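You operate a simulated robot arm through the tools that you are given. There is no shell and no other tool. Be economical: measure what you need, move in short steps, check, and stop when the job is done.

You run a simulated robot arm. Do the job below in one go: nothing can be reset, and whatever is moved stays where it is left.

JOB
Wipe the clamped sample clean and move it to the green tray.
Fine: use the blue pad and put it back; all three clamps end open. Set down upright: blue pad. What is to be rubbed or washed off counts as gone when no trace of it is left.

It is judged by the outcome, as a careful person would: the job done as asked, and still so three seconds after it is handed in. It fails if anything else is knocked over, pushed out of place, dropped, spilled or broken.

ROBOT AND FRAMES
A 7-joint arm with a two-finger parallel gripper, fixed in place. Base frame: the origin is at the foot of the arm, x ahead of it, y to its left, z up; the work surface is at about z = 18. Readings come in mm, rad, newtons and seconds.
With the tool pointing down near the work surface it reaches from about 220 to 600 mm from the base axis. Its first joint turns from -1.152 to 1.152 rad. Payload 2.5 kg.
The tool frame sits at the grasp point between the pads (the TCP): z along the fingers, y along the line on which they close. The tips reach 23 mm beyond it. Largest opening 94 mm; finger width 38, thickness 10; the body of the gripper, 54 by 96 mm, starts 39 mm behind the TCP.
Orientation is that of the tool frame in the base frame, as [roll, pitch, yaw] about the fixed x, y, z axes, in that order (R = Rz(yaw) Ry(pitch) Rx(roll)). With the fingers straight down and closing along the base's y, the tool's x points along the base's -x, its y along +y and its z along -z.

CONTROLS
- The arm moves only by the tool move_arm. Its argument "series" is a list of rows, each an object (a shift or turn left out is 0, a gripper value left out holds the last) with "delta_pos": the shift along the tool's x, y, z in units of 25 mm (1.0 is 25 mm), a list of three; "angular": the turn, a rotation vector about the tool's x, y, z in units of 4 degrees (1.0 is 4 degrees), a list of three. In form: [{"delta_pos": [dx, dy, dz], "angular": [rx, ry, rz]}, ...]. A call has 1 to 20 rows; each row shifts and turns the commanded pose from where the row before left it, along the tool's axes as they then stand. "gripper" is the finger opening in mm, from 0 to 94, set as the call begins (left out, the last holds). A call with a number of a shift or a turn outside -1 to 1 is refused whole. Each row takes 0.2 s and may step no farther than 50 mm and 0.15 rad from the row before; otherwise, or with a gripper value out of range, the whole call is refused. Where a pose cannot be reached the arm comes as near as it can. A force on the tool above 70 N (or 10 N above the force at the start of the call, whichever is more), or a blocked arm, ends the call early, and 0.2 s more pass. Each finger travels about 108 mm/s and halts on what it meets, pressing with about 24 N; the grip force reading is that of the motor and also rises with nothing between the fingers. The clock runs only during rows and for 0.2 s after the last one: add rows that do not move to give the fingers time. The reply holds the time, the measured pose of the TCP, the force on the tool along the base axes, the opening and the grip force, in the units named above and with some noise, with the torque about the TCP (base axes, N m) and any sound that the robot's microphone picked up.
- Cameras (640 x 400 px; columns grow to the right, rows downward): "scene" is fixed at [83.9, -411.9, 512]; the picture's right is [0.98, -0.20, 0.00], its down [-0.17, -0.84, -0.52] and it looks along [0.10, 0.51, -0.85] (base axes); focal length 214 px, centre (320, 200). "wrist" rides on the gripper at [86, 16, -74] in the tool frame; the picture's right is [-0.18, 0.98, 0.00], its down [-0.58, -0.11, -0.81] and it looks along [-0.79, -0.15, 0.59] (tool axes); focal length 243 px, centre (320, 200). There is no depth. A picture from a camera that has moved, and an enlarged one, comes with that camera's place and axes in the base frame and with its lens.
- grab_frame(camera): a new picture of that camera. The clock stands still meanwhile.
- enlarge(camera, box): a new picture of the part [left, top, right, bottom] of that camera's present view, enlarged. The clock stands still meanwhile.
- sign_off(): hands the job in; it is judged then, once.

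Work in short steps. Places have to be worked out from the pictures, the camera data and where the tool is seen: move nearer, look again, correct. Check each grasp and each placing, and mend what went wrong. You have 120 turns and 64 pictures in all, those below and enlarged ones among them. Open the gripper and draw the arm clear of the work before you hand the job in, unless the task says otherwise; then end with one line.

The tools are called after ">>>" as name(argument=value, ...) on one line, values as JSON. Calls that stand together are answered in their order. move_arm: Moves the arm, as the interface text tells. Its arguments: {"type":"object","properties":{"series":{"type":"array","items":{"type":"object","properties":{"delta_pos":{"type":"array","items":{"type":"number"}},"angular":{"type":"array","items":{"type":"number"}}}}},"gripper":{"type":"number"}},"required":["series"]} The other tools are called the same way: grab_frame (camera) takes a picture; enlarge (camera, box) takes an enlarged picture of a part of a camera's view; sign_off () hands the job in.

At the start:

```text
clock: 0.0
position: [337.2, 88.8, 398.4]
tcp_rot: [-3.141, -0.001, 3.141]
contact_force: [1.2, 0.5, 0.9]
torque: [0.01, 0.05, -0.02]
width: 93.8
finger_force: 0.2
```

scene: 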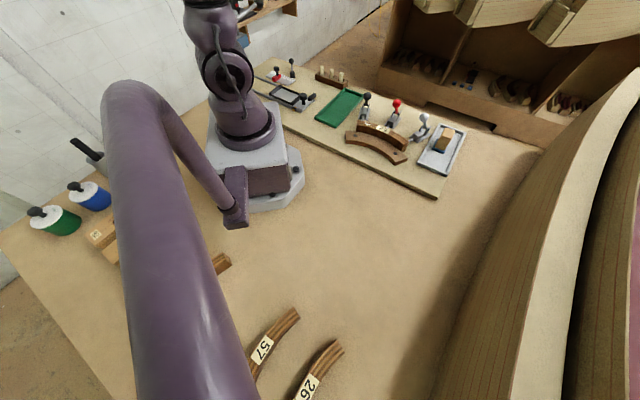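
wrist: 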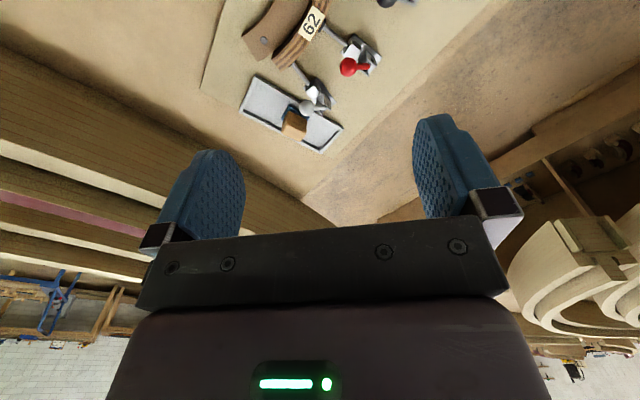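

The scene picture shows a panel with clamps, a green tray, a sample under clamps and pads at the left. I enlarge both regions to identify things.

>>> enlarge(camera="scene", box=[250, 50, 480, 200])

>>> enlarge(camera="scene", box=[0, 120, 240, 280])

>>> enlarge(camera="wrist", box=[190, 0, 430, 160])

```text
2.67 times, centred on (365, 125) of scene
camera zoom: at [83.9, -411.9, 512.0], right [0.98, -0.2, 0.0], down [-0.17, -0.84, -0.52], along [0.1, 0.51, -0.85], focal length 572 px, centre (200, 400)
```

zoom: 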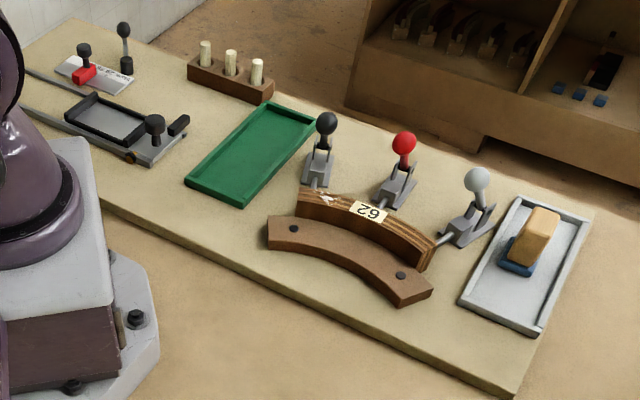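

```text
2.50 times, centred on (120, 200) of scene
camera zoom: at [83.9, -411.9, 512.0], right [0.98, -0.2, 0.0], down [-0.17, -0.84, -0.52], along [0.1, 0.51, -0.85], focal length 536 px, centre (820, 200)
```

zoom: 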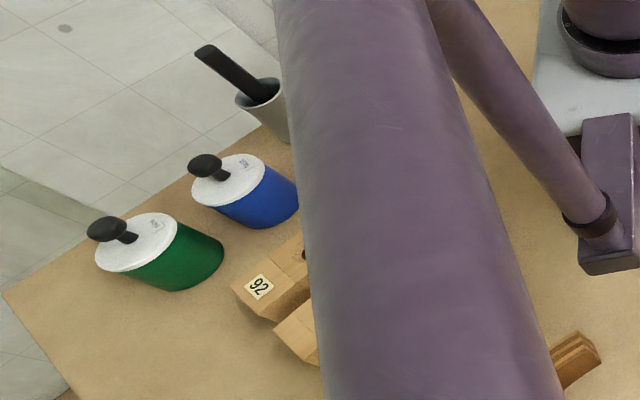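

```text
2.50 times, centred on (310, 80) of wrist
camera zoom: at [251.7, 107.4, 473.1], right [0.18, 0.98, 0.0], down [0.58, -0.11, 0.81], along [0.79, -0.15, -0.59], focal length 606 px, centre (345, 500)
```

zoom: 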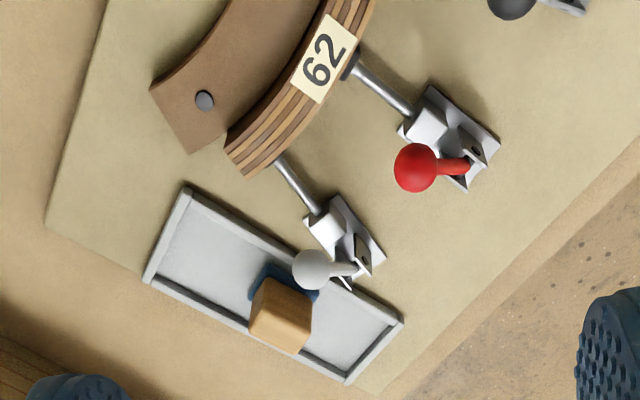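

The sample is no. 62, held against a form by three push-pull clamps (black, red and white knobs). By triangulation, red is at about (423,115,113), white at (476,42,112) and black at (349,168,113). The blue pad with a wooden back sits in the grey tray. I lower the arm for a closer look with the wrist camera.

>>> move_arm(series=[{"delta_pos": [0.4, 0, 1]}, {"delta_pos": [0.4, 0, 1]}, {"delta_pos": [0.4, 0, 1]}, {"delta_pos": [0.4, 0, 1]}, {"delta_pos": [0.4, 0, 0.6]}])

>>> grab_frame(camera="wrist")

>>> enlarge(camera="scene", box=[330, 80, 480, 180])

```text
clock: 1.2
position: [285.8, 89.7, 283.1]
tcp_rot: [-3.141, 0.0, 3.141]
contact_force: [-0.6, -0.1, -0.5]
torque: [-0.01, 0.0, -0.02]
width: 94.0
finger_force: 0.1
```

```text
58 pictures are left
camera wrist: at [201.2, 108.0, 357.7], right [0.18, 0.98, 0.0], down [0.58, -0.11, 0.81], along [0.79, -0.15, -0.59], focal length 243 px, centre (320, 200)
```

wrist: 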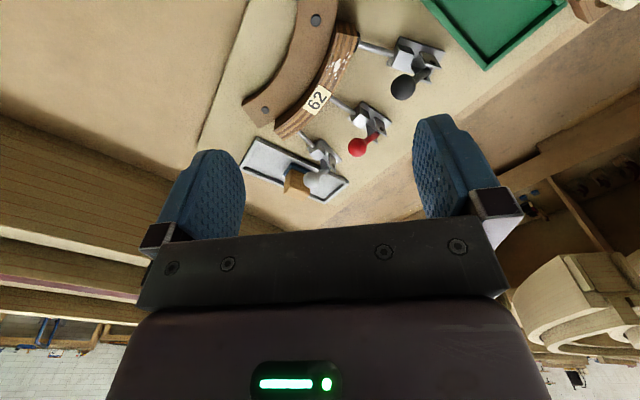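

```text
4.00 times, centred on (405, 130) of scene
camera zoom: at [83.9, -411.9, 512.0], right [0.98, -0.2, 0.0], down [-0.17, -0.84, -0.52], along [0.1, 0.51, -0.85], focal length 858 px, centre (-20, 480)
```

zoom: 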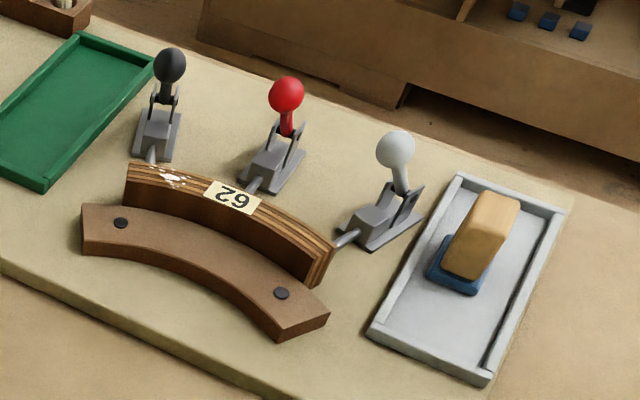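

I enlarge the wrist view to get the exact shapes.

>>> enlarge(camera="wrist", box=[230, 0, 470, 150])

```text
2.67 times, centred on (350, 75) of wrist
camera zoom: at [201.2, 108.0, 357.7], right [0.18, 0.98, 0.0], down [0.58, -0.11, 0.81], along [0.79, -0.15, -0.59], focal length 647 px, centre (240, 533)
```

zoom: 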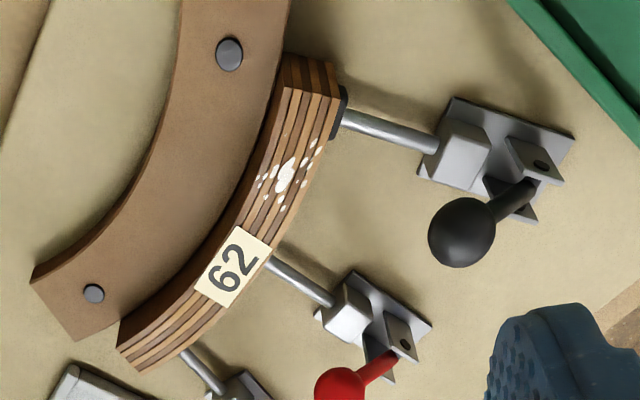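

The glue spots are on top of the sample near (339,103,60). All three levers lean towards the sample (closed) and pivot about 50 mm further back, so they should swing outward to open. I'll wipe first while it is clamped; the pad is near (543,-5), so I move closer to look at it.

>>> move_arm(series=[{"delta_pos": [-0.9, -0.8, 0.4]}, {"delta_pos": [-0.9, -0.8, 0.4]}, {"delta_pos": [-0.9, -0.8, 0.4]}, {"delta_pos": [-0.9, -0.8, 0.4]}, {"delta_pos": [-0.9, -0.8, 0.4]}, {}])

>>> grab_frame(camera="wrist")

>>> enlarge(camera="scene", box=[405, 110, 480, 180])

```text
clock: 2.6
position: [401.5, -9.7, 234.2]
tcp_rot: [-3.141, 0.001, 3.141]
contact_force: [0.1, 0.2, -0.4]
torque: [0.0, -0.03, -0.01]
width: 94.0
finger_force: 0.1
```

```text
55 pictures are left
camera wrist: at [315.0, 8.2, 308.1], right [0.18, 0.98, 0.0], down [0.58, -0.11, 0.81], along [0.79, -0.15, -0.59], focal length 243 px, centre (320, 200)
```

wrist: 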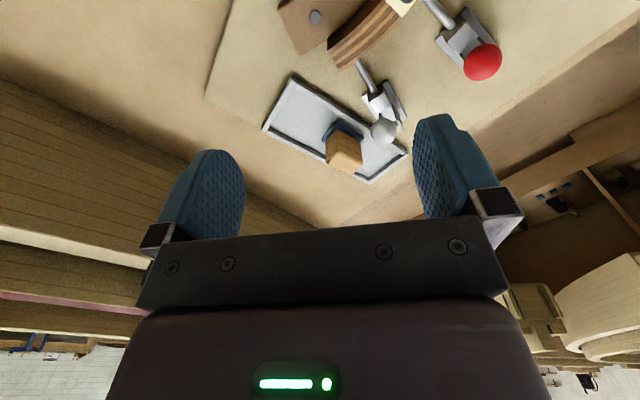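

```text
5.71 times, centred on (442, 145) of scene
camera zoom: at [83.9, -411.9, 512.0], right [0.98, -0.2, 0.0], down [-0.17, -0.84, -0.52], along [0.1, 0.51, -0.85], focal length 1226 px, centre (-380, 514)
```

zoom: 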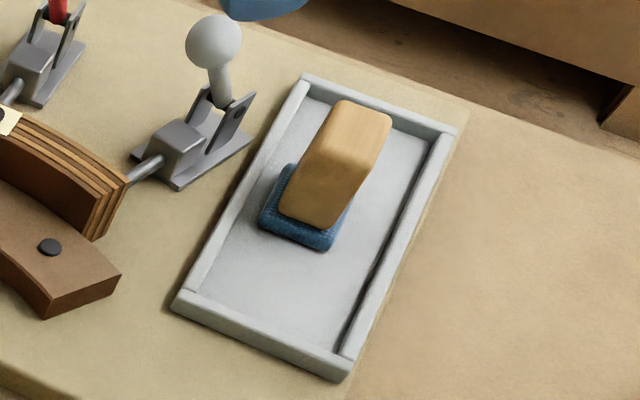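

The pad appears centred near (550,-2), with its block's long axis at about 46°, block top near z 78 and pad top near 30. I rotate the tool 46° so the fingers will close across the short side.

>>> move_arm(gripper=66, series=[{"angular": [0, 0, -1]}, {"angular": [0, 0, -1]}, {"angular": [0, 0, -1]}, {"angular": [0, 0, -1]}, {"angular": [0, 0, -1]}, {"angular": [0, 0, -1]}, {"angular": [0, 0, -1]}, {"angular": [0, 0, -1]}, {"angular": [0, 0, -1]}, {"angular": [0, 0, -1]}, {"angular": [0, 0, -1]}, {"angular": [0, 0, -0.5]}, {}])

>>> grab_frame(camera="wrist")

```text
clock: 5.4
position: [400.4, -12.1, 233.9]
tcp_rot: [3.14, -0.002, -2.336]
contact_force: [0.3, 0.5, 0.4]
torque: [-0.02, 0.0, 0.02]
width: 65.9
finger_force: 0.0
```

```text
53 pictures are left
camera wrist: at [329.4, -60.5, 308.4], right [-0.58, 0.81, 0.0], down [0.48, 0.34, 0.81], along [0.66, 0.47, -0.59], focal length 243 px, centre (320, 200)
```

wrist: 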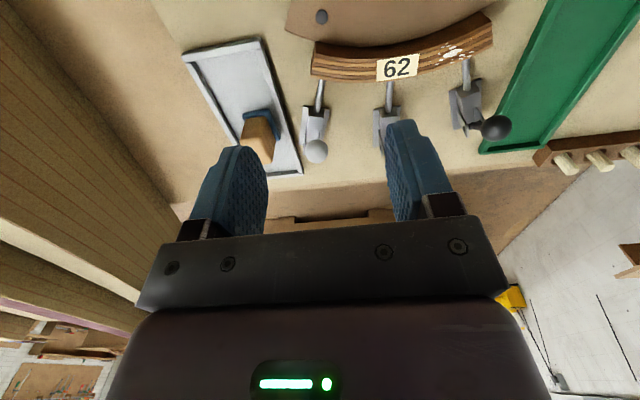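

I approach to just short of the pad, at z 170, for a closer look.

>>> move_arm(series=[{"delta_pos": [-0.41, -0.8, 0.5]}, {"delta_pos": [-0.41, -0.8, 0.5]}, {"delta_pos": [-0.41, -0.8, 0.5]}, {"delta_pos": [-0.41, -0.8, 0.5]}, {"delta_pos": [-0.41, -0.8, 0.5]}, {}])

>>> grab_frame(camera="wrist")

```text
clock: 6.8
position: [506.9, -45.5, 170.7]
tcp_rot: [3.141, 0.0, -2.338]
contact_force: [-0.3, -0.5, -0.2]
torque: [-0.01, 0.04, 0.01]
width: 66.1
finger_force: 0.1
```

```text
52 pictures are left
camera wrist: at [437.0, -94.0, 245.2], right [-0.58, 0.82, 0.0], down [0.48, 0.34, 0.81], along [0.66, 0.47, -0.59], focal length 243 px, centre (320, 200)
```

wrist: 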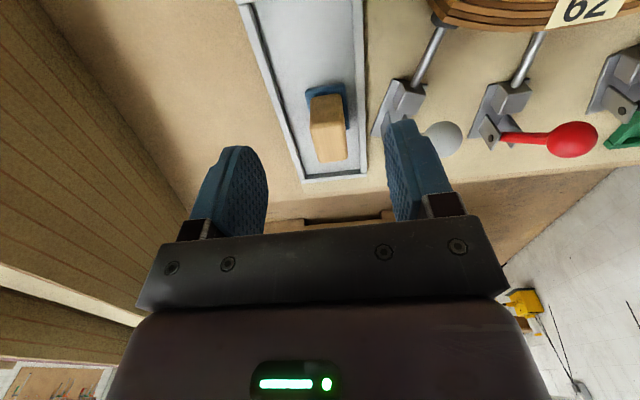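

I enlarge it around the pad.

>>> enlarge(camera="wrist", box=[240, 40, 420, 190])

```text
2.67 times, centred on (330, 115) of wrist
camera zoom: at [437.0, -94.0, 245.2], right [-0.58, 0.82, 0.0], down [0.48, 0.34, 0.81], along [0.66, 0.47, -0.59], focal length 647 px, centre (293, 427)
```

zoom: 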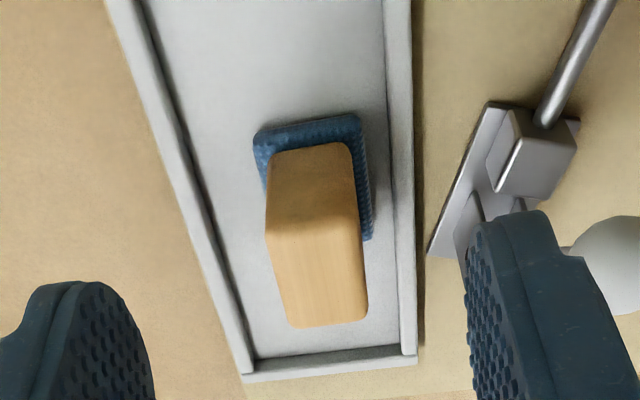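

The pad's centre is confirmed at (550,-2), with a block 28 × 40 and its top at z≈78. I move over it and descend to z 66 with the fingers 52 mm apart.

>>> move_arm(gripper=52, series=[{"delta_pos": [-0.82, -0.01, 0]}, {"delta_pos": [-0.82, -0.01, 0]}, {"delta_pos": [-0.81, -0.02, 0]}, {}, {"delta_pos": [0, 0, 0.9]}, {"delta_pos": [0, 0, 0.9]}, {"delta_pos": [0, 0, 0.9]}, {}])

>>> enlarge(camera="scene", box=[390, 90, 490, 180])

```text
clock: 8.6
position: [549.5, -0.3, 104.9]
tcp_rot: [3.141, 0.001, -2.337]
contact_force: [-1.0, -0.5, -0.8]
torque: [0.02, 0.0, 0.0]
width: 52.0
finger_force: 0.1
```

```text
4.44 times, centred on (440, 135) of scene
camera zoom: at [83.9, -411.9, 512.0], right [0.98, -0.2, 0.0], down [-0.17, -0.84, -0.52], along [0.1, 0.51, -0.85], focal length 953 px, centre (-213, 489)
```

zoom: 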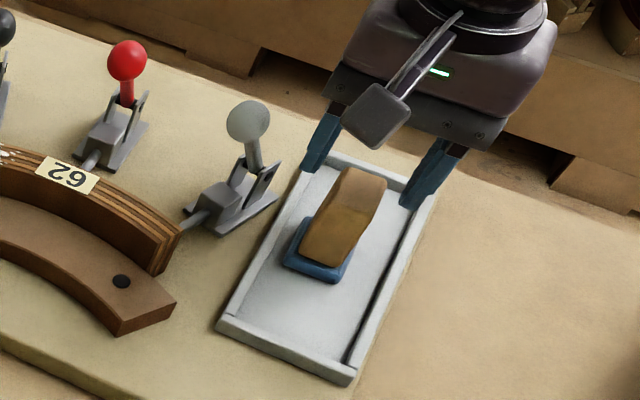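

The fingers straddle the block evenly. I descend to z 66.

>>> move_arm(series=[{"delta_pos": [0, 0, 0.8]}, {"delta_pos": [0, 0, 0.76]}, {}])

>>> grab_frame(camera="wrist")

```text
clock: 9.4
position: [549.5, 0.4, 66.0]
tcp_rot: [-3.141, -0.002, -2.339]
contact_force: [-0.1, 0.6, 0.2]
torque: [-0.01, -0.02, 0.02]
width: 51.9
finger_force: 0.0
```

```text
49 pictures are left
camera wrist: at [478.8, -48.6, 140.9], right [-0.58, 0.82, 0.0], down [0.48, 0.34, 0.81], along [0.66, 0.47, -0.59], focal length 243 px, centre (320, 200)
```

wrist: 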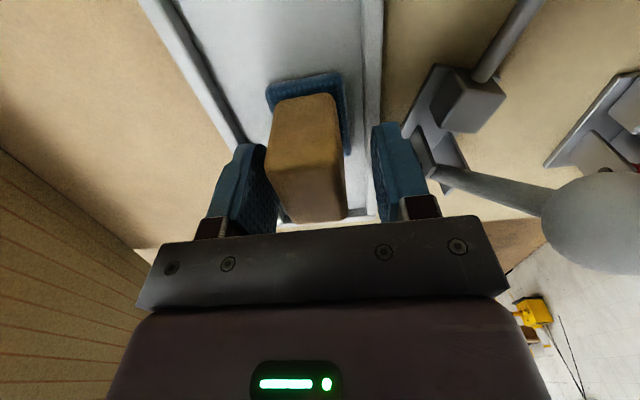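

The block sits about 4 mm to the left of centre, so I shift that way and close.

>>> move_arm(series=[{"delta_pos": [0, -0.16, 0]}, {}])

>>> move_arm(gripper=15, series=[{}, {}, {}])

>>> grab_frame(camera="wrist")

```text
clock: 10.0
position: [553.5, -3.5, 65.9]
tcp_rot: [3.14, -0.001, -2.339]
contact_force: [0.6, 0.1, 0.5]
torque: [0.01, 0.0, -0.04]
width: 52.0
finger_force: 0.1
```

```text
clock: 10.8
position: [552.4, -1.8, 66.8]
tcp_rot: [-3.141, 0.0, -2.339]
contact_force: [-0.2, 0.1, 1.4]
torque: [0.0, 0.0, -0.02]
width: 30.0
finger_force: 24.6
```

```text
48 pictures are left
camera wrist: at [482.0, -51.6, 140.7], right [-0.58, 0.82, 0.0], down [0.48, 0.34, 0.81], along [0.66, 0.47, -0.59], focal length 243 px, centre (320, 200)
```

wrist: 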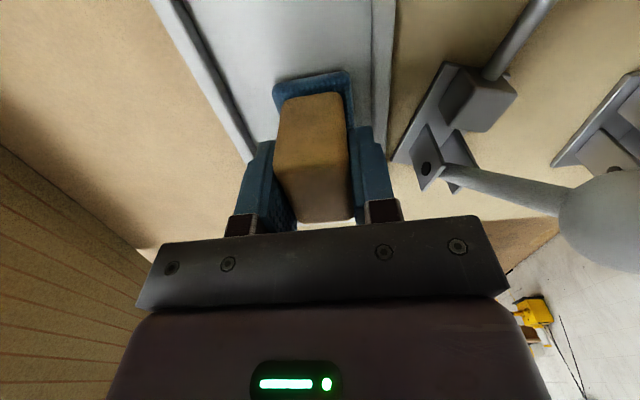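

The pad is held (width 30); it belongs back at TCP (552,-2,66.8). I lift it to z 200 and carry it above the glue spots at about (338,103).

>>> move_arm(series=[{"delta_pos": [0, 0, -0.5]}, {"delta_pos": [0, 0, -1]}, {"delta_pos": [0, 0, -1]}, {"delta_pos": [0, 0, -1]}, {"delta_pos": [0, 0, -1]}, {"delta_pos": [0, 0, -0.9]}, {}])

>>> move_arm(series=[{"delta_pos": [0.293, 0.907, 0]}, {"delta_pos": [0.293, 0.907, 0]}, {"delta_pos": [0.293, 0.907, 0]}, {"delta_pos": [0.293, 0.907, 0]}, {"delta_pos": [0.293, 0.907, 0]}, {"delta_pos": [0.293, 0.907, 0]}, {"delta_pos": [0.293, 0.907, 0]}, {"delta_pos": [0.293, 0.907, 0]}, {"delta_pos": [0.293, 0.907, 0]}, {"delta_pos": [0.293, 0.907, 0]}, {}])

>>> grab_frame(camera="wrist")

>>> enlarge(camera="scene", box=[320, 60, 480, 180])

```text
clock: 12.4
position: [551.3, -3.6, 200.3]
tcp_rot: [-3.141, -0.001, -2.337]
contact_force: [-0.1, -0.1, -0.7]
torque: [-0.02, 0.01, -0.01]
width: 29.7
finger_force: 24.0
```

```text
clock: 14.8
position: [338.5, 102.5, 199.1]
tcp_rot: [3.141, -0.001, -2.339]
contact_force: [0.1, -0.1, 0.1]
torque: [0.01, -0.02, 0.04]
width: 30.1
finger_force: 24.3
```

```text
47 pictures are left
camera wrist: at [267.3, 53.0, 273.4], right [-0.58, 0.82, 0.0], down [0.48, 0.34, 0.81], along [0.66, 0.47, -0.59], focal length 243 px, centre (320, 200)
```

wrist: 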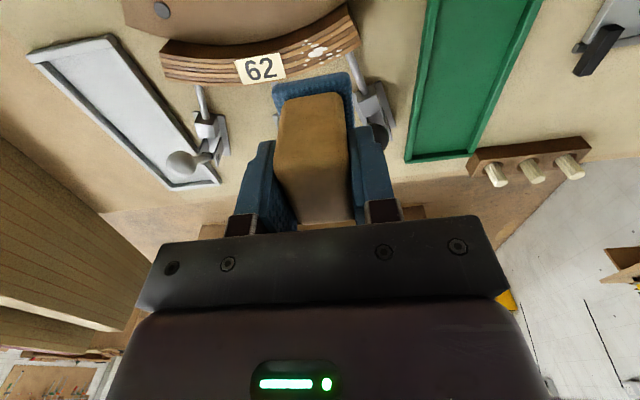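

```text
3.33 times, centred on (400, 120) of scene
camera zoom: at [83.9, -411.9, 512.0], right [0.98, -0.2, 0.0], down [-0.17, -0.84, -0.52], along [0.1, 0.51, -0.85], focal length 715 px, centre (53, 467)
```

zoom: 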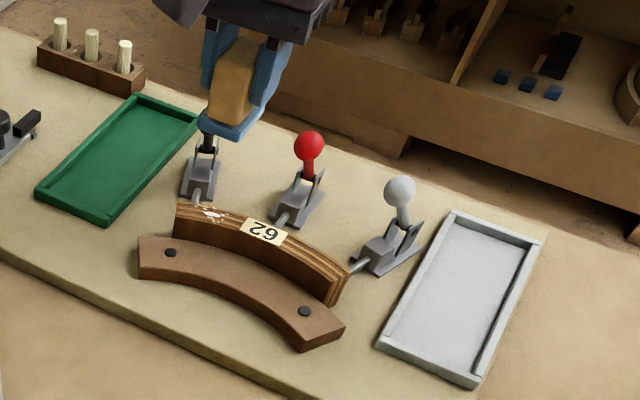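

The spots are confirmed around (340,103), spread about ±16 mm, and the pad is right above them. I lower it to just above contact.

>>> move_arm(series=[{"delta_pos": [0, 0, 1]}, {"delta_pos": [0, 0, 1]}, {"delta_pos": [0, 0, 1]}, {"delta_pos": [0, 0, 0.4]}, {}])

>>> enlarge(camera="scene", box=[320, 60, 440, 160])

>>> grab_frame(camera="wrist")

```text
clock: 16.0
position: [339.4, 103.7, 115.4]
tcp_rot: [-3.141, 0.001, -2.337]
contact_force: [-0.7, -0.1, -0.9]
torque: [0.02, 0.04, 0.02]
width: 29.9
finger_force: 23.7
```

```text
4.00 times, centred on (380, 110) of scene
camera zoom: at [83.9, -411.9, 512.0], right [0.98, -0.2, 0.0], down [-0.17, -0.84, -0.52], along [0.1, 0.51, -0.85], focal length 858 px, centre (80, 560)
```

zoom: 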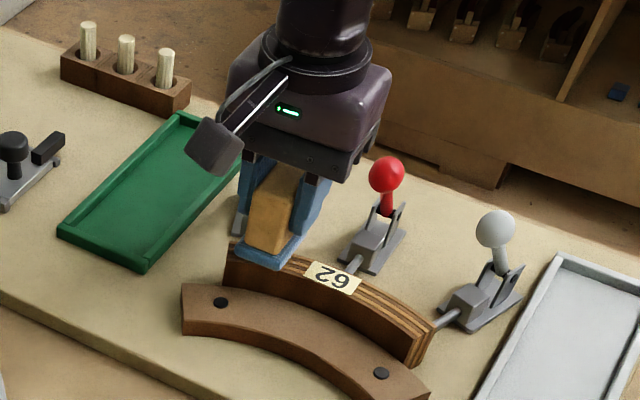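

```text
44 pictures are left
camera wrist: at [268.8, 54.4, 188.6], right [-0.58, 0.82, 0.0], down [0.48, 0.34, 0.81], along [0.66, 0.47, -0.59], focal length 243 px, centre (320, 200)
```

wrist: 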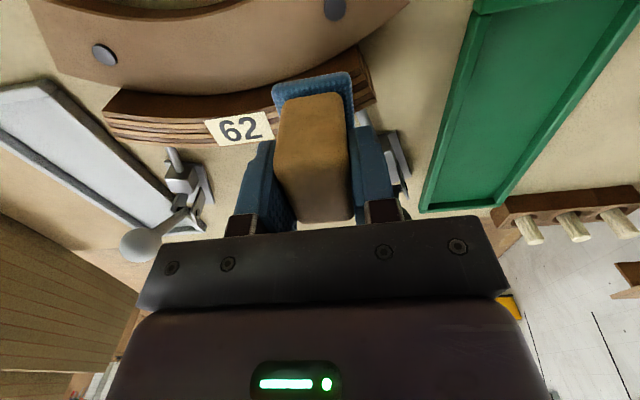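

The pad hovers just above the sample, with its edge near the label. I step down in small steps to feel for contact.

>>> move_arm(series=[{"delta_pos": [0, 0, 0.12]}, {"delta_pos": [0, 0, 0.08]}, {}])

>>> move_arm(series=[{"delta_pos": [0, 0, 0.1]}, {}])

```text
clock: 16.8
position: [339.4, 102.9, 109.5]
tcp_rot: [3.141, 0.0, -2.34]
contact_force: [-0.4, -0.2, -1.0]
torque: [0.03, 0.01, -0.01]
width: 29.8
finger_force: 24.2
```

```text
clock: 17.4
position: [339.1, 102.5, 107.5]
tcp_rot: [-3.141, 0.0, -2.339]
contact_force: [0.1, 1.0, -0.7]
torque: [0.05, 0.05, -0.01]
width: 29.5
finger_force: 24.1
```

No contact yet, so I continue in 2 mm steps.

>>> move_arm(series=[{"delta_pos": [0, 0, 0.08]}, {}])

>>> move_arm(series=[{"delta_pos": [0, 0, 0.08]}, {}])

>>> move_arm(series=[{"delta_pos": [0, 0, 0.08]}, {}])

```text
clock: 18.0
position: [338.8, 103.1, 106.2]
tcp_rot: [-3.141, 0.0, -2.34]
contact_force: [-0.1, -0.6, -1.1]
torque: [0.01, -0.04, 0.02]
width: 29.6
finger_force: 24.0
```

```text
clock: 18.6
position: [338.8, 103.4, 104.3]
tcp_rot: [3.141, -0.001, -2.338]
contact_force: [-2.6, -0.8, 3.4]
torque: [-0.04, 0.05, 0.03]
width: 29.9
finger_force: 23.9
```

```text
clock: 19.2
position: [339.4, 102.2, 101.6]
tcp_rot: [-3.142, 0.003, -2.335]
contact_force: [-5.1, 2.5, 19.5]
torque: [0.06, 0.06, 0.04]
width: 29.6
finger_force: 24.2
```

Contact is at z≈104.5 and presses about 19 N at 101.6. I ease off 1 mm and rub along the sample ±20 mm.

>>> move_arm(series=[{"delta_pos": [0, 0, -0.04]}, {"delta_pos": [0.07, 0.4, 0]}, {"delta_pos": [0.07, 0.4, 0]}, {"delta_pos": [-0.07, -0.4, 0]}, {"delta_pos": [-0.07, -0.4, 0]}, {"delta_pos": [-0.07, -0.4, 0]}, {"delta_pos": [-0.07, -0.4, 0]}, {"delta_pos": [0.07, 0.4, 0]}, {"delta_pos": [0.07, 0.4, 0]}, {"delta_pos": [0.07, 0.4, 0]}, {"delta_pos": [0.07, 0.4, 0]}, {"delta_pos": [-0.07, -0.4, 0]}, {"delta_pos": [-0.07, -0.4, 0]}, {"delta_pos": [-0.07, -0.4, 0]}, {"delta_pos": [-0.07, -0.4, 0]}, {"delta_pos": [0.07, 0.4, 0]}, {"delta_pos": [0.07, 0.4, 0]}, {}])

```text
clock: 23.0
position: [340.1, 103.9, 102.2]
tcp_rot: [3.141, -0.001, -2.339]
contact_force: [-0.5, 0.3, -1.0]
torque: [0.04, -0.01, 0.01]
width: 29.5
finger_force: 23.6
```

The force dropped to zero at 102.2, so the pad may have slid up slightly in the grip. I lift and look at the surface.

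>>> move_arm(series=[{"delta_pos": [0, 0, -1]}, {"delta_pos": [0, 0, -1]}, {"delta_pos": [0, 0, -1]}, {"delta_pos": [0, 0, -1]}, {}])

>>> enlarge(camera="wrist", box=[220, 0, 420, 125])

>>> enlarge(camera="scene", box=[350, 110, 410, 150])

```text
clock: 24.2
position: [338.7, 101.0, 201.7]
tcp_rot: [3.141, 0.001, -2.339]
contact_force: [0.2, -0.6, -1.7]
torque: [-0.02, -0.04, 0.01]
width: 29.6
finger_force: 23.9
```

```text
3.20 times, centred on (320, 62) of wrist
camera zoom: at [268.6, 52.6, 276.2], right [-0.58, 0.82, 0.0], down [0.48, 0.34, 0.81], along [0.66, 0.47, -0.59], focal length 776 px, centre (320, 640)
```

zoom: 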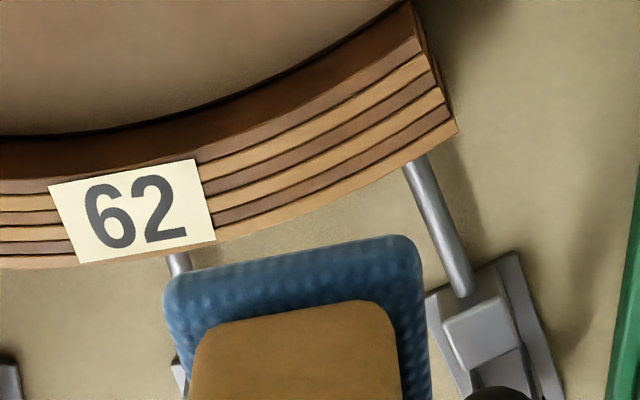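

```text
10.00 times, centred on (380, 130) of scene
camera zoom: at [83.9, -411.9, 512.0], right [0.98, -0.2, 0.0], down [-0.17, -0.84, -0.52], along [0.1, 0.51, -0.85], focal length 2145 px, centre (-280, 900)
```

zoom: 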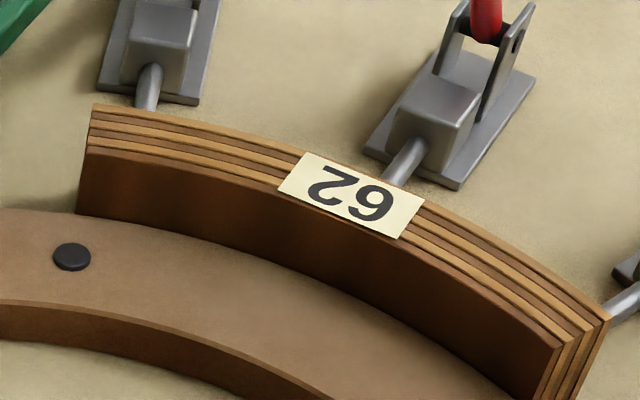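

The spots are completely gone. I return the pad to the grey tray, first above (552,-3).

>>> move_arm(series=[{"delta_pos": [-0.294, -0.903, 0]}, {"delta_pos": [-0.294, -0.903, 0]}, {"delta_pos": [-0.294, -0.903, 0]}, {"delta_pos": [-0.294, -0.903, 0]}, {"delta_pos": [-0.294, -0.903, 0]}, {"delta_pos": [-0.294, -0.903, 0]}, {"delta_pos": [-0.294, -0.903, 0]}, {"delta_pos": [-0.294, -0.903, 0]}, {"delta_pos": [-0.294, -0.903, 0]}, {"delta_pos": [-0.294, -0.903, 0]}, {}])

>>> move_arm(series=[{"delta_pos": [0, 0, 1]}, {"delta_pos": [0, 0, 1]}, {"delta_pos": [0, 0, 1]}, {"delta_pos": [0, 0, 1]}, {"delta_pos": [0, 0, 1]}, {}])

>>> grab_frame(camera="wrist")

```text
clock: 26.6
position: [553.1, -3.4, 201.4]
tcp_rot: [3.141, 0.0, -2.338]
contact_force: [-0.3, 0.6, -0.3]
torque: [0.0, 0.0, 0.0]
width: 29.8
finger_force: 24.0
```

```text
clock: 28.0
position: [551.0, -1.4, 78.6]
tcp_rot: [-3.14, 0.0, -2.338]
contact_force: [-0.3, -0.2, -1.0]
torque: [0.03, 0.03, 0.0]
width: 29.8
finger_force: 24.3
```

```text
41 pictures are left
camera wrist: at [480.7, -50.4, 152.5], right [-0.58, 0.82, 0.0], down [0.48, 0.34, 0.81], along [0.66, 0.47, -0.59], focal length 243 px, centre (320, 200)
```

wrist: 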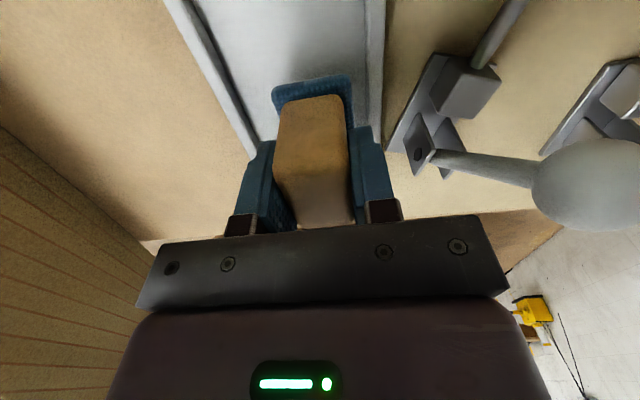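

The pad is right above its spot. I lower it gently until it touches.

>>> move_arm(series=[{"delta_pos": [0, 0, 0.32]}, {"delta_pos": [0, 0, 0.08]}, {}])

>>> move_arm(series=[{"delta_pos": [0, 0, 0.06]}, {}])

```text
clock: 28.8
position: [551.5, -1.1, 67.4]
tcp_rot: [3.141, -0.001, -2.339]
contact_force: [0.4, 0.0, -1.2]
torque: [-0.01, -0.03, 0.0]
width: 29.7
finger_force: 24.0
```

```text
clock: 29.4
position: [551.1, -1.3, 65.4]
tcp_rot: [-3.141, 0.0, -2.339]
contact_force: [0.0, 0.8, -1.7]
torque: [-0.03, -0.01, 0.0]
width: 29.8
finger_force: 23.9
```

>>> move_arm(series=[{"delta_pos": [0, 0, 0.05]}, {}])

>>> move_arm(series=[{"delta_pos": [0, 0, 0.05]}, {}])

```text
clock: 30.0
position: [551.3, -2.2, 64.5]
tcp_rot: [3.141, -0.001, -2.338]
contact_force: [-0.2, -1.0, -0.3]
torque: [-0.02, 0.03, 0.0]
width: 29.4
finger_force: 23.7
```

```text
clock: 30.6
position: [552.0, -2.3, 65.2]
tcp_rot: [-3.141, 0.001, -2.338]
contact_force: [-1.7, -0.5, 1.1]
torque: [0.03, 0.0, 0.01]
width: 29.8
finger_force: 23.7
```

Contact seems to be starting; I go 1 mm further to confirm.

>>> move_arm(series=[{"delta_pos": [0, 0, 0.04]}, {}])

```text
clock: 31.2
position: [551.8, -2.0, 63.5]
tcp_rot: [-3.138, 0.0, -2.34]
contact_force: [-5.3, -0.4, 14.0]
torque: [0.2, 0.03, 0.11]
width: 29.8
finger_force: 23.8
```

The pad rests firmly on the tray. I release it and rise straight up.

>>> move_arm(gripper=52, series=[{}, {}, {"delta_pos": [0, 0, -0.5]}, {"delta_pos": [0, 0, -1]}, {"delta_pos": [0, 0, -1]}, {"delta_pos": [0, 0, -1]}, {"delta_pos": [0, 0, -1]}, {"delta_pos": [0, 0, -1]}, {}])

>>> enlarge(camera="scene", box=[390, 90, 490, 180])

```text
clock: 33.2
position: [552.3, -2.6, 201.2]
tcp_rot: [3.141, 0.0, -2.34]
contact_force: [-0.4, -0.4, -0.9]
torque: [-0.01, 0.01, 0.0]
width: 52.0
finger_force: 0.0
```

```text
4.44 times, centred on (440, 135) of scene
camera zoom: at [83.9, -411.9, 512.0], right [0.98, -0.2, 0.0], down [-0.17, -0.84, -0.52], along [0.1, 0.51, -0.85], focal length 953 px, centre (-213, 489)
```

zoom: 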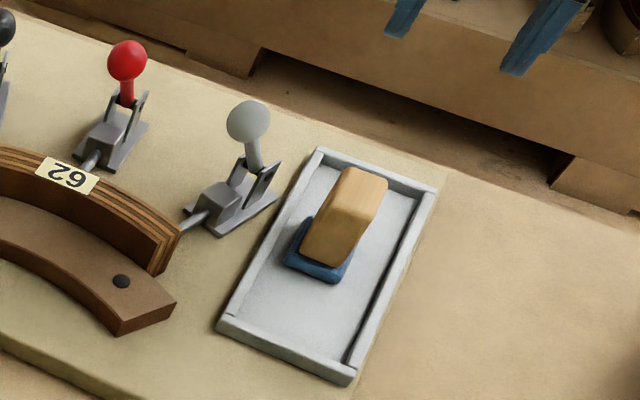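

The pad is back, upright. Next the white clamp: the knob is near (477,42,111) and the pivot near (520,57,47), so it swings outward along about 20°. I align the tool to that and go above the knob.

>>> move_arm(series=[{"angular": [0, 0, 1]}, {"angular": [0, 0, 1]}, {"angular": [0, 0, 1]}, {"angular": [0, 0, 1]}, {"angular": [0, 0, 1]}, {"angular": [0, 0, 1]}, {"angular": [0, 0, 0.5]}, {"delta_pos": [0.737, 0.9, 0]}, {"delta_pos": [0.737, 0.9, 0]}, {"delta_pos": [0.737, 0.9, 0]}, {"delta_pos": [0, 0, 0.8]}, {}])

>>> grab_frame(camera="wrist")

>>> enlarge(camera="scene", box=[380, 80, 480, 170])

```text
clock: 35.8
position: [478.1, 42.2, 179.4]
tcp_rot: [-3.141, -0.001, -2.792]
contact_force: [-0.3, 0.8, -0.2]
torque: [-0.02, 0.01, -0.02]
width: 52.2
finger_force: 0.1
```

```text
39 pictures are left
camera wrist: at [391.7, 30.0, 253.4], right [-0.16, 0.99, 0.0], down [0.58, 0.1, 0.81], along [0.8, 0.13, -0.59], focal length 243 px, centre (320, 200)
```

wrist: 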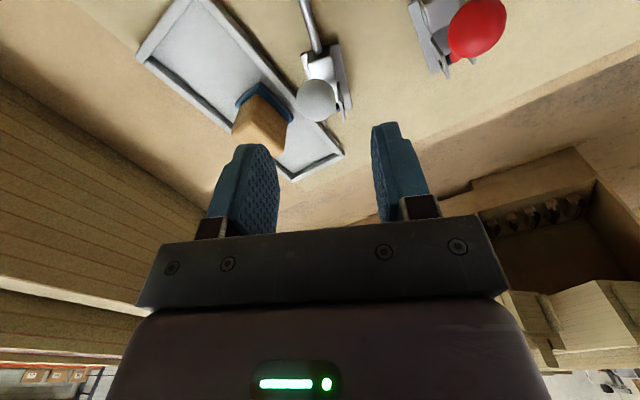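

```text
4.44 times, centred on (430, 125) of scene
camera zoom: at [83.9, -411.9, 512.0], right [0.98, -0.2, 0.0], down [-0.17, -0.84, -0.52], along [0.1, 0.51, -0.85], focal length 953 px, centre (-169, 533)
```

zoom: 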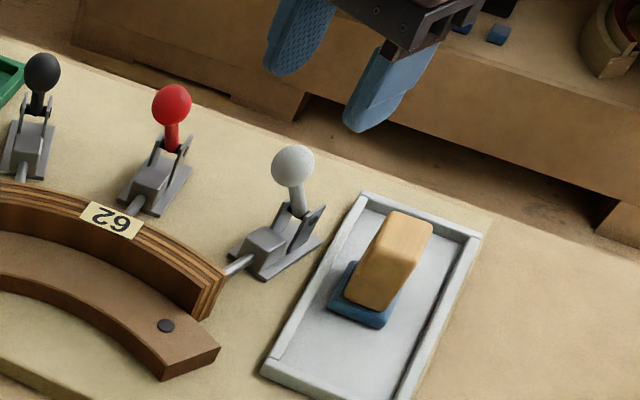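

The knob is directly below at (478.5,42), so I descend to z≈112.

>>> move_arm(series=[{"delta_pos": [0, 0, 0.9]}, {"delta_pos": [0, 0, 0.9]}, {"delta_pos": [0, 0, 0.9]}, {}])

>>> grab_frame(camera="wrist")

```text
clock: 36.8
position: [475.8, 41.6, 111.9]
tcp_rot: [3.142, -0.002, -2.792]
contact_force: [-0.2, -0.2, 0.4]
torque: [0.0, 0.01, 0.01]
width: 52.0
finger_force: 0.1
```

```text
37 pictures are left
camera wrist: at [391.1, 29.4, 185.9], right [-0.16, 0.99, 0.0], down [0.58, 0.1, 0.81], along [0.8, 0.13, -0.59], focal length 243 px, centre (320, 200)
```

wrist: 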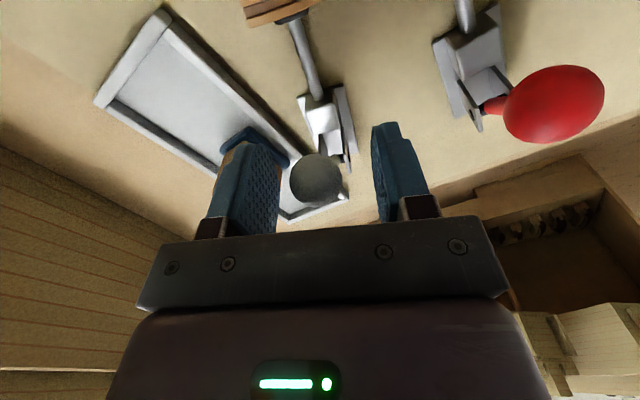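

The knob is between the fingers. I close on it.

>>> move_arm(gripper=15, series=[{}, {}, {}])

```text
clock: 37.6
position: [477.8, 40.1, 112.2]
tcp_rot: [-3.137, 0.001, -2.795]
contact_force: [12.0, -13.5, -7.1]
torque: [-0.06, 0.06, -0.04]
width: 24.7
finger_force: 44.5
```

Gripped (knob 25 mm) with some side load. I centre by 2 mm and start to swing the lever outward along its arc.

>>> move_arm(series=[{"delta_pos": [0, -0.08, 0]}, {"delta_pos": [-0.332, 0, -0.204]}, {}])

>>> move_arm(series=[{"delta_pos": [-0.356, 0, -0.164]}, {}])

```text
clock: 38.4
position: [484.8, 42.5, 116.2]
tcp_rot: [3.141, -0.006, -2.792]
contact_force: [-10.9, -13.2, -7.1]
torque: [-0.46, 1.18, 0.0]
width: 25.1
finger_force: 45.3
```

```text
clock: 39.0
position: [493.2, 47.5, 121.6]
tcp_rot: [3.138, -0.003, -2.794]
contact_force: [-13.5, -7.8, -4.6]
torque: [-0.43, 1.12, 0.0]
width: 25.2
finger_force: 44.9
```

The tool moves with moderate resistance. I check that the lever follows.

>>> enlarge(camera="scene", box=[380, 80, 480, 170])

```text
4.44 times, centred on (430, 125) of scene
camera zoom: at [83.9, -411.9, 512.0], right [0.98, -0.2, 0.0], down [-0.17, -0.84, -0.52], along [0.1, 0.51, -0.85], focal length 953 px, centre (-169, 533)
```

zoom: 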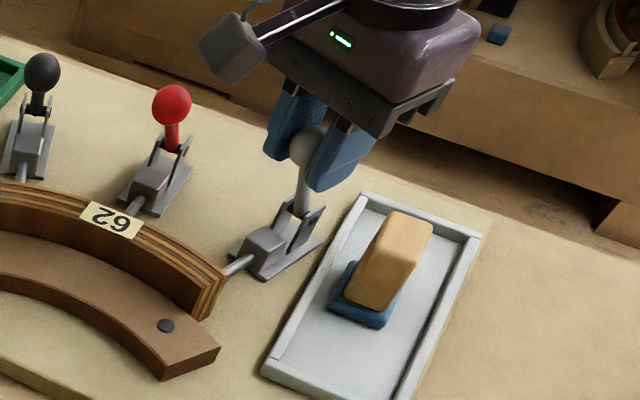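

The lever follows. I continue the arc.

>>> move_arm(series=[{"delta_pos": [-0.372, 0, -0.116]}, {"delta_pos": [-0.388, 0, -0.072]}, {"delta_pos": [-0.388, 0, -0.024]}, {}])

>>> move_arm(series=[{"delta_pos": [-0.388, 0, 0.024]}, {"delta_pos": [-0.388, 0, 0.072]}, {"delta_pos": [-0.372, 0, 0.116]}, {}])

>>> enlarge(camera="scene", box=[380, 80, 480, 170])

```text
clock: 40.0
position: [520.2, 58.2, 128.4]
tcp_rot: [3.138, -0.004, -2.791]
contact_force: [-18.8, 8.0, 4.8]
torque: [-0.33, 1.03, -0.12]
width: 25.0
finger_force: 45.4
```

```text
clock: 41.0
position: [547.3, 71.5, 121.5]
tcp_rot: [3.134, -0.002, -2.788]
contact_force: [-24.3, 25.0, 17.6]
torque: [-0.45, 1.12, -0.56]
width: 25.0
finger_force: 45.4
```

```text
4.44 times, centred on (430, 125) of scene
camera zoom: at [83.8, -411.9, 512.0], right [0.98, -0.2, 0.0], down [-0.17, -0.84, -0.52], along [0.1, 0.51, -0.85], focal length 953 px, centre (-169, 533)
```

zoom: 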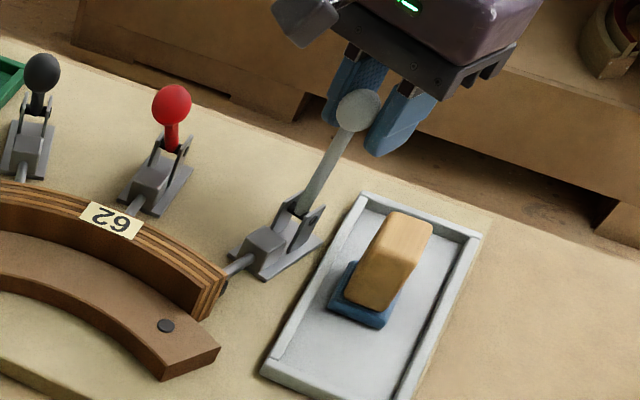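

The rod is retracting. The side force shows that the true swing direction is a few degrees more (about 25°), so I correct sideways and go on.

>>> move_arm(series=[{"delta_pos": [0, 0.12, -0.06]}, {"delta_pos": [-0.356, 0.03, 0.14]}, {}])

>>> move_arm(series=[{"delta_pos": [-0.332, 0.03, 0.18]}, {}])

>>> enlarge(camera="scene", box=[380, 80, 480, 170])

```text
clock: 41.8
position: [554.4, 74.3, 120.4]
tcp_rot: [3.137, 0.0, -2.79]
contact_force: [-16.5, 17.6, 9.2]
torque: [-0.3, 0.77, -0.39]
width: 24.7
finger_force: 45.4
```

```text
clock: 42.4
position: [563.7, 76.1, 115.3]
tcp_rot: [-3.138, 0.002, -2.794]
contact_force: [0.0, 0.7, -0.8]
torque: [-0.04, 0.01, -0.01]
width: 14.9
finger_force: 0.0
```

```text
4.44 times, centred on (430, 125) of scene
camera zoom: at [83.9, -411.9, 512.0], right [0.98, -0.2, 0.0], down [-0.17, -0.84, -0.52], along [0.1, 0.51, -0.85], focal length 953 px, centre (-169, 533)
```

zoom: 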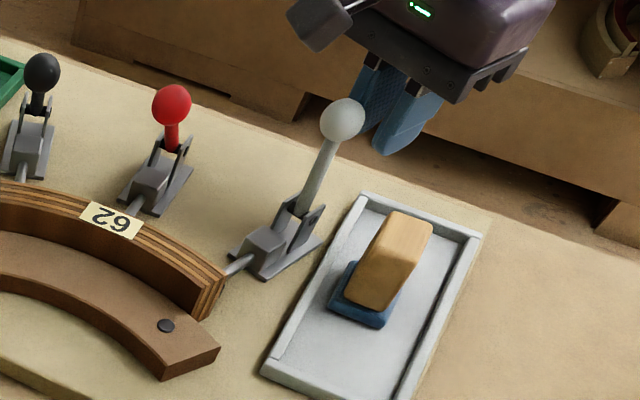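

The fingers slipped off the knob and the lever sprang back to about vertical. I wait a moment to see whether it holds there or keeps moving.

>>> move_arm(gripper=15, series=[{"delta_pos": [0, 0, -0.8]}, {"delta_pos": [0, 0, -0.8]}, {"delta_pos": [0, 0, -0.8]}, {}, {}])

>>> enlarge(camera="scene", box=[400, 90, 460, 150])

```text
clock: 43.6
position: [562.4, 76.4, 175.2]
tcp_rot: [3.141, -0.001, -2.793]
contact_force: [0.3, 0.4, 0.6]
torque: [-0.01, -0.01, 0.01]
width: 14.9
finger_force: 0.0
```

```text
6.67 times, centred on (430, 120) of scene
camera zoom: at [83.9, -411.9, 512.0], right [0.98, -0.2, 0.0], down [-0.17, -0.84, -0.52], along [0.1, 0.51, -0.85], focal length 1430 px, centre (-413, 733)
```

zoom: 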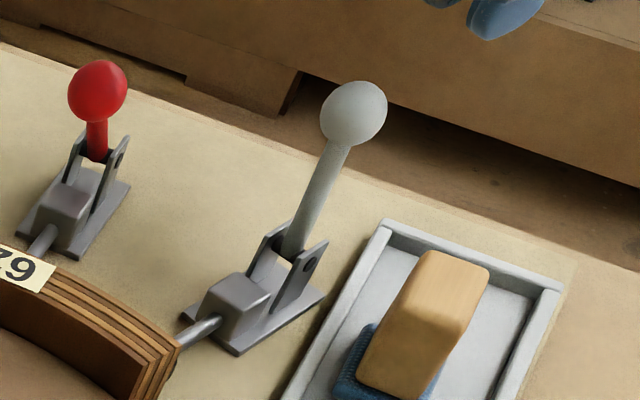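

The lever holds at near vertical: knob at (516,62,126), pivot at about (524,66,47), true swing direction about 27°. I'll push it from the sample side with closed fingers, so I move around to the front of the knob.

>>> move_arm(gripper=0, series=[{"angular": [0, 0, -1]}, {"angular": [0, 0, -0.75]}, {"delta_pos": [0.875, 0.088, 0]}, {"delta_pos": [0.875, 0.088, 0]}, {"delta_pos": [0.875, 0.088, 0]}, {"delta_pos": [0.875, 0.088, 0]}, {}, {"delta_pos": [0, 0, 0.9]}, {"delta_pos": [0, 0, 0.9]}, {"delta_pos": [0, 0, 0.85]}, {}])

>>> enlarge(camera="scene", box=[380, 80, 480, 170])

>>> grab_frame(camera="wrist")

```text
clock: 46.0
position: [480.6, 42.6, 109.6]
tcp_rot: [-3.139, -0.001, -2.671]
contact_force: [-0.1, -0.2, -0.3]
torque: [0.0, -0.01, 0.01]
width: 0.0
finger_force: 24.2
```

```text
4.44 times, centred on (430, 125) of scene
camera zoom: at [83.9, -411.9, 512.0], right [0.98, -0.2, 0.0], down [-0.17, -0.84, -0.52], along [0.1, 0.51, -0.85], focal length 953 px, centre (-169, 533)
```

zoom: 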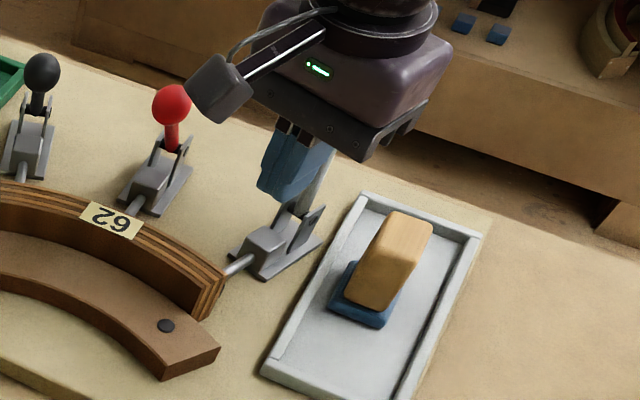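

```text
31 pictures are left
camera wrist: at [397.4, 20.0, 183.5], right [-0.28, 0.96, 0.0], down [0.57, 0.17, 0.81], along [0.77, 0.23, -0.59], focal length 243 px, centre (320, 200)
```

wrist: 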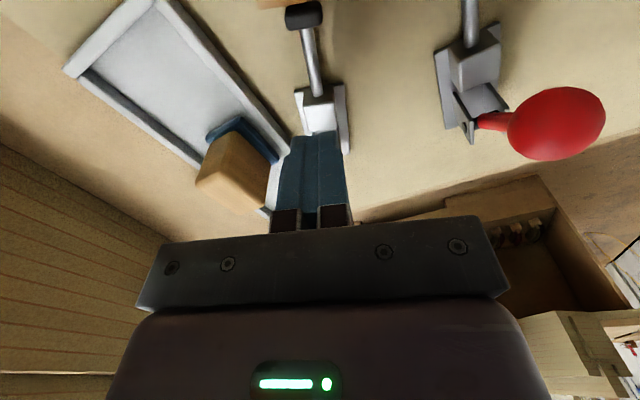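

I'm in front of the knob, and the plunger tip is already off the sample. I push outward in steps.

>>> move_arm(series=[{"delta_pos": [-0.3, 0, 0]}, {"delta_pos": [-0.3, 0, 0]}, {"delta_pos": [-0.3, 0, 0]}, {"delta_pos": [-0.3, 0, 0]}, {"delta_pos": [-0.3, 0, 0]}, {}])

>>> move_arm(series=[{"delta_pos": [-0.3, 0, 0]}, {"delta_pos": [-0.3, 0, 0]}, {}])

>>> enlarge(camera="scene", box=[380, 80, 480, 170])

```text
clock: 47.4
position: [514.0, 61.5, 109.7]
tcp_rot: [3.141, 0.0, -2.67]
contact_force: [0.5, -0.6, 0.7]
torque: [-0.02, 0.0, 0.07]
width: 0.2
finger_force: 24.4
```

```text
clock: 48.2
position: [526.6, 66.7, 109.7]
tcp_rot: [-3.141, 0.0, -2.669]
contact_force: [-2.5, -2.0, 4.0]
torque: [-0.02, -0.01, 0.06]
width: 0.1
finger_force: 24.6
```

```text
4.44 times, centred on (430, 125) of scene
camera zoom: at [83.9, -411.9, 512.0], right [0.98, -0.2, 0.0], down [-0.17, -0.84, -0.52], along [0.1, 0.51, -0.85], focal length 953 px, centre (-169, 533)
```

zoom: 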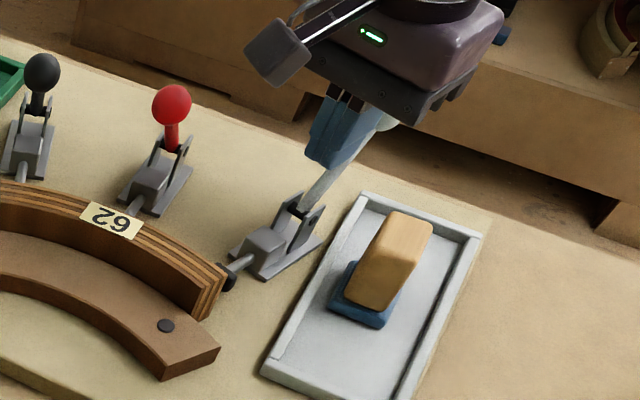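

The lever swings back easily and the plunger tip is now clearly withdrawn. I push on until I feel the stop.

>>> move_arm(series=[{"delta_pos": [-0.3, 0, 0]}, {"delta_pos": [-0.3, 0, 0]}, {}])

>>> move_arm(series=[{"delta_pos": [-0.3, 0, 0.1]}, {"delta_pos": [-0.2, 0, 0.1]}, {}])

>>> enlarge(camera="scene", box=[380, 80, 480, 170])

```text
clock: 48.7
position: [526.7, 67.9, 109.9]
tcp_rot: [3.136, -0.032, -2.669]
contact_force: [-14.8, -3.1, 13.2]
torque: [0.07, 0.1, 0.0]
width: 0.0
finger_force: 24.1
stopped in row 2: the force on the tool passed its limit at 82 N (the readings are from after the stop); the commanded pose is now the measured one
```

```text
clock: 49.0
position: [527.9, 68.0, 109.4]
tcp_rot: [3.133, -0.052, -2.667]
contact_force: [-15.2, -1.5, 14.6]
torque: [0.04, 0.08, 0.05]
width: 0.1
finger_force: 24.1
stopped in row 1: the force on the tool passed its limit at 84 N (the readings are from after the stop); the commanded pose is now the measured one
```

```text
4.44 times, centred on (430, 125) of scene
camera zoom: at [83.8, -411.9, 512.0], right [0.98, -0.2, 0.0], down [-0.17, -0.84, -0.52], along [0.1, 0.51, -0.85], focal length 953 px, centre (-169, 533)
```

zoom: 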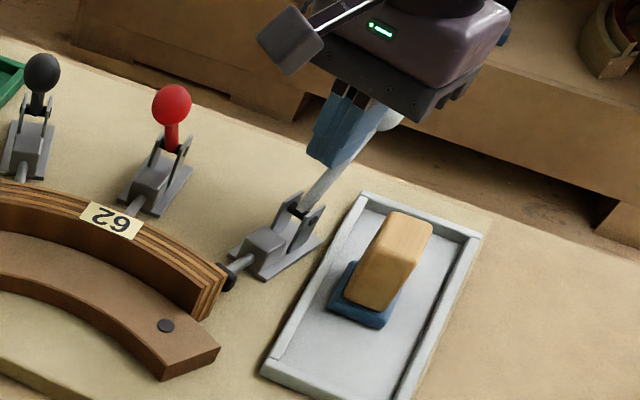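

The lever is hard at its stop, which is the open end. I back off, straighten the tool (tilted by 0.05 rad), rise and check that it stays.

>>> move_arm(series=[{"delta_pos": [0.6, 0, 0]}, {"delta_pos": [0.6, 0, 0], "angular": [0.12, -0.745, 0]}, {"delta_pos": [0, 0, -0.8]}, {"delta_pos": [0, 0, -1]}, {"delta_pos": [0, 0, -1]}, {}, {}])

>>> enlarge(camera="scene", box=[340, 80, 480, 170])

```text
clock: 50.6
position: [504.0, 55.2, 180.4]
tcp_rot: [3.141, 0.001, -2.666]
contact_force: [0.4, -0.4, 0.3]
torque: [0.02, -0.01, -0.01]
width: 0.0
finger_force: 23.9
```

```text
4.44 times, centred on (410, 125) of scene
camera zoom: at [83.9, -411.9, 512.0], right [0.98, -0.2, 0.0], down [-0.17, -0.84, -0.52], along [0.1, 0.51, -0.85], focal length 953 px, centre (-80, 533)
```

zoom: 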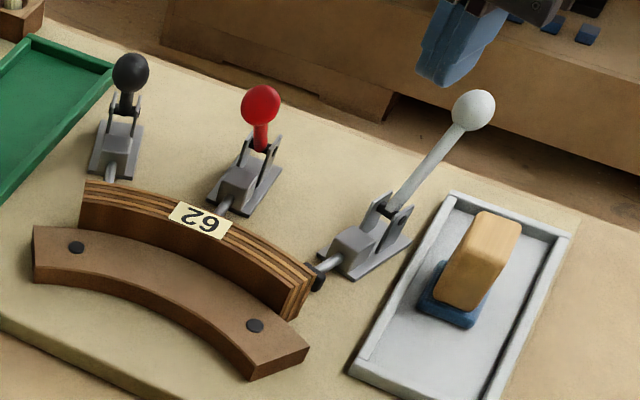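

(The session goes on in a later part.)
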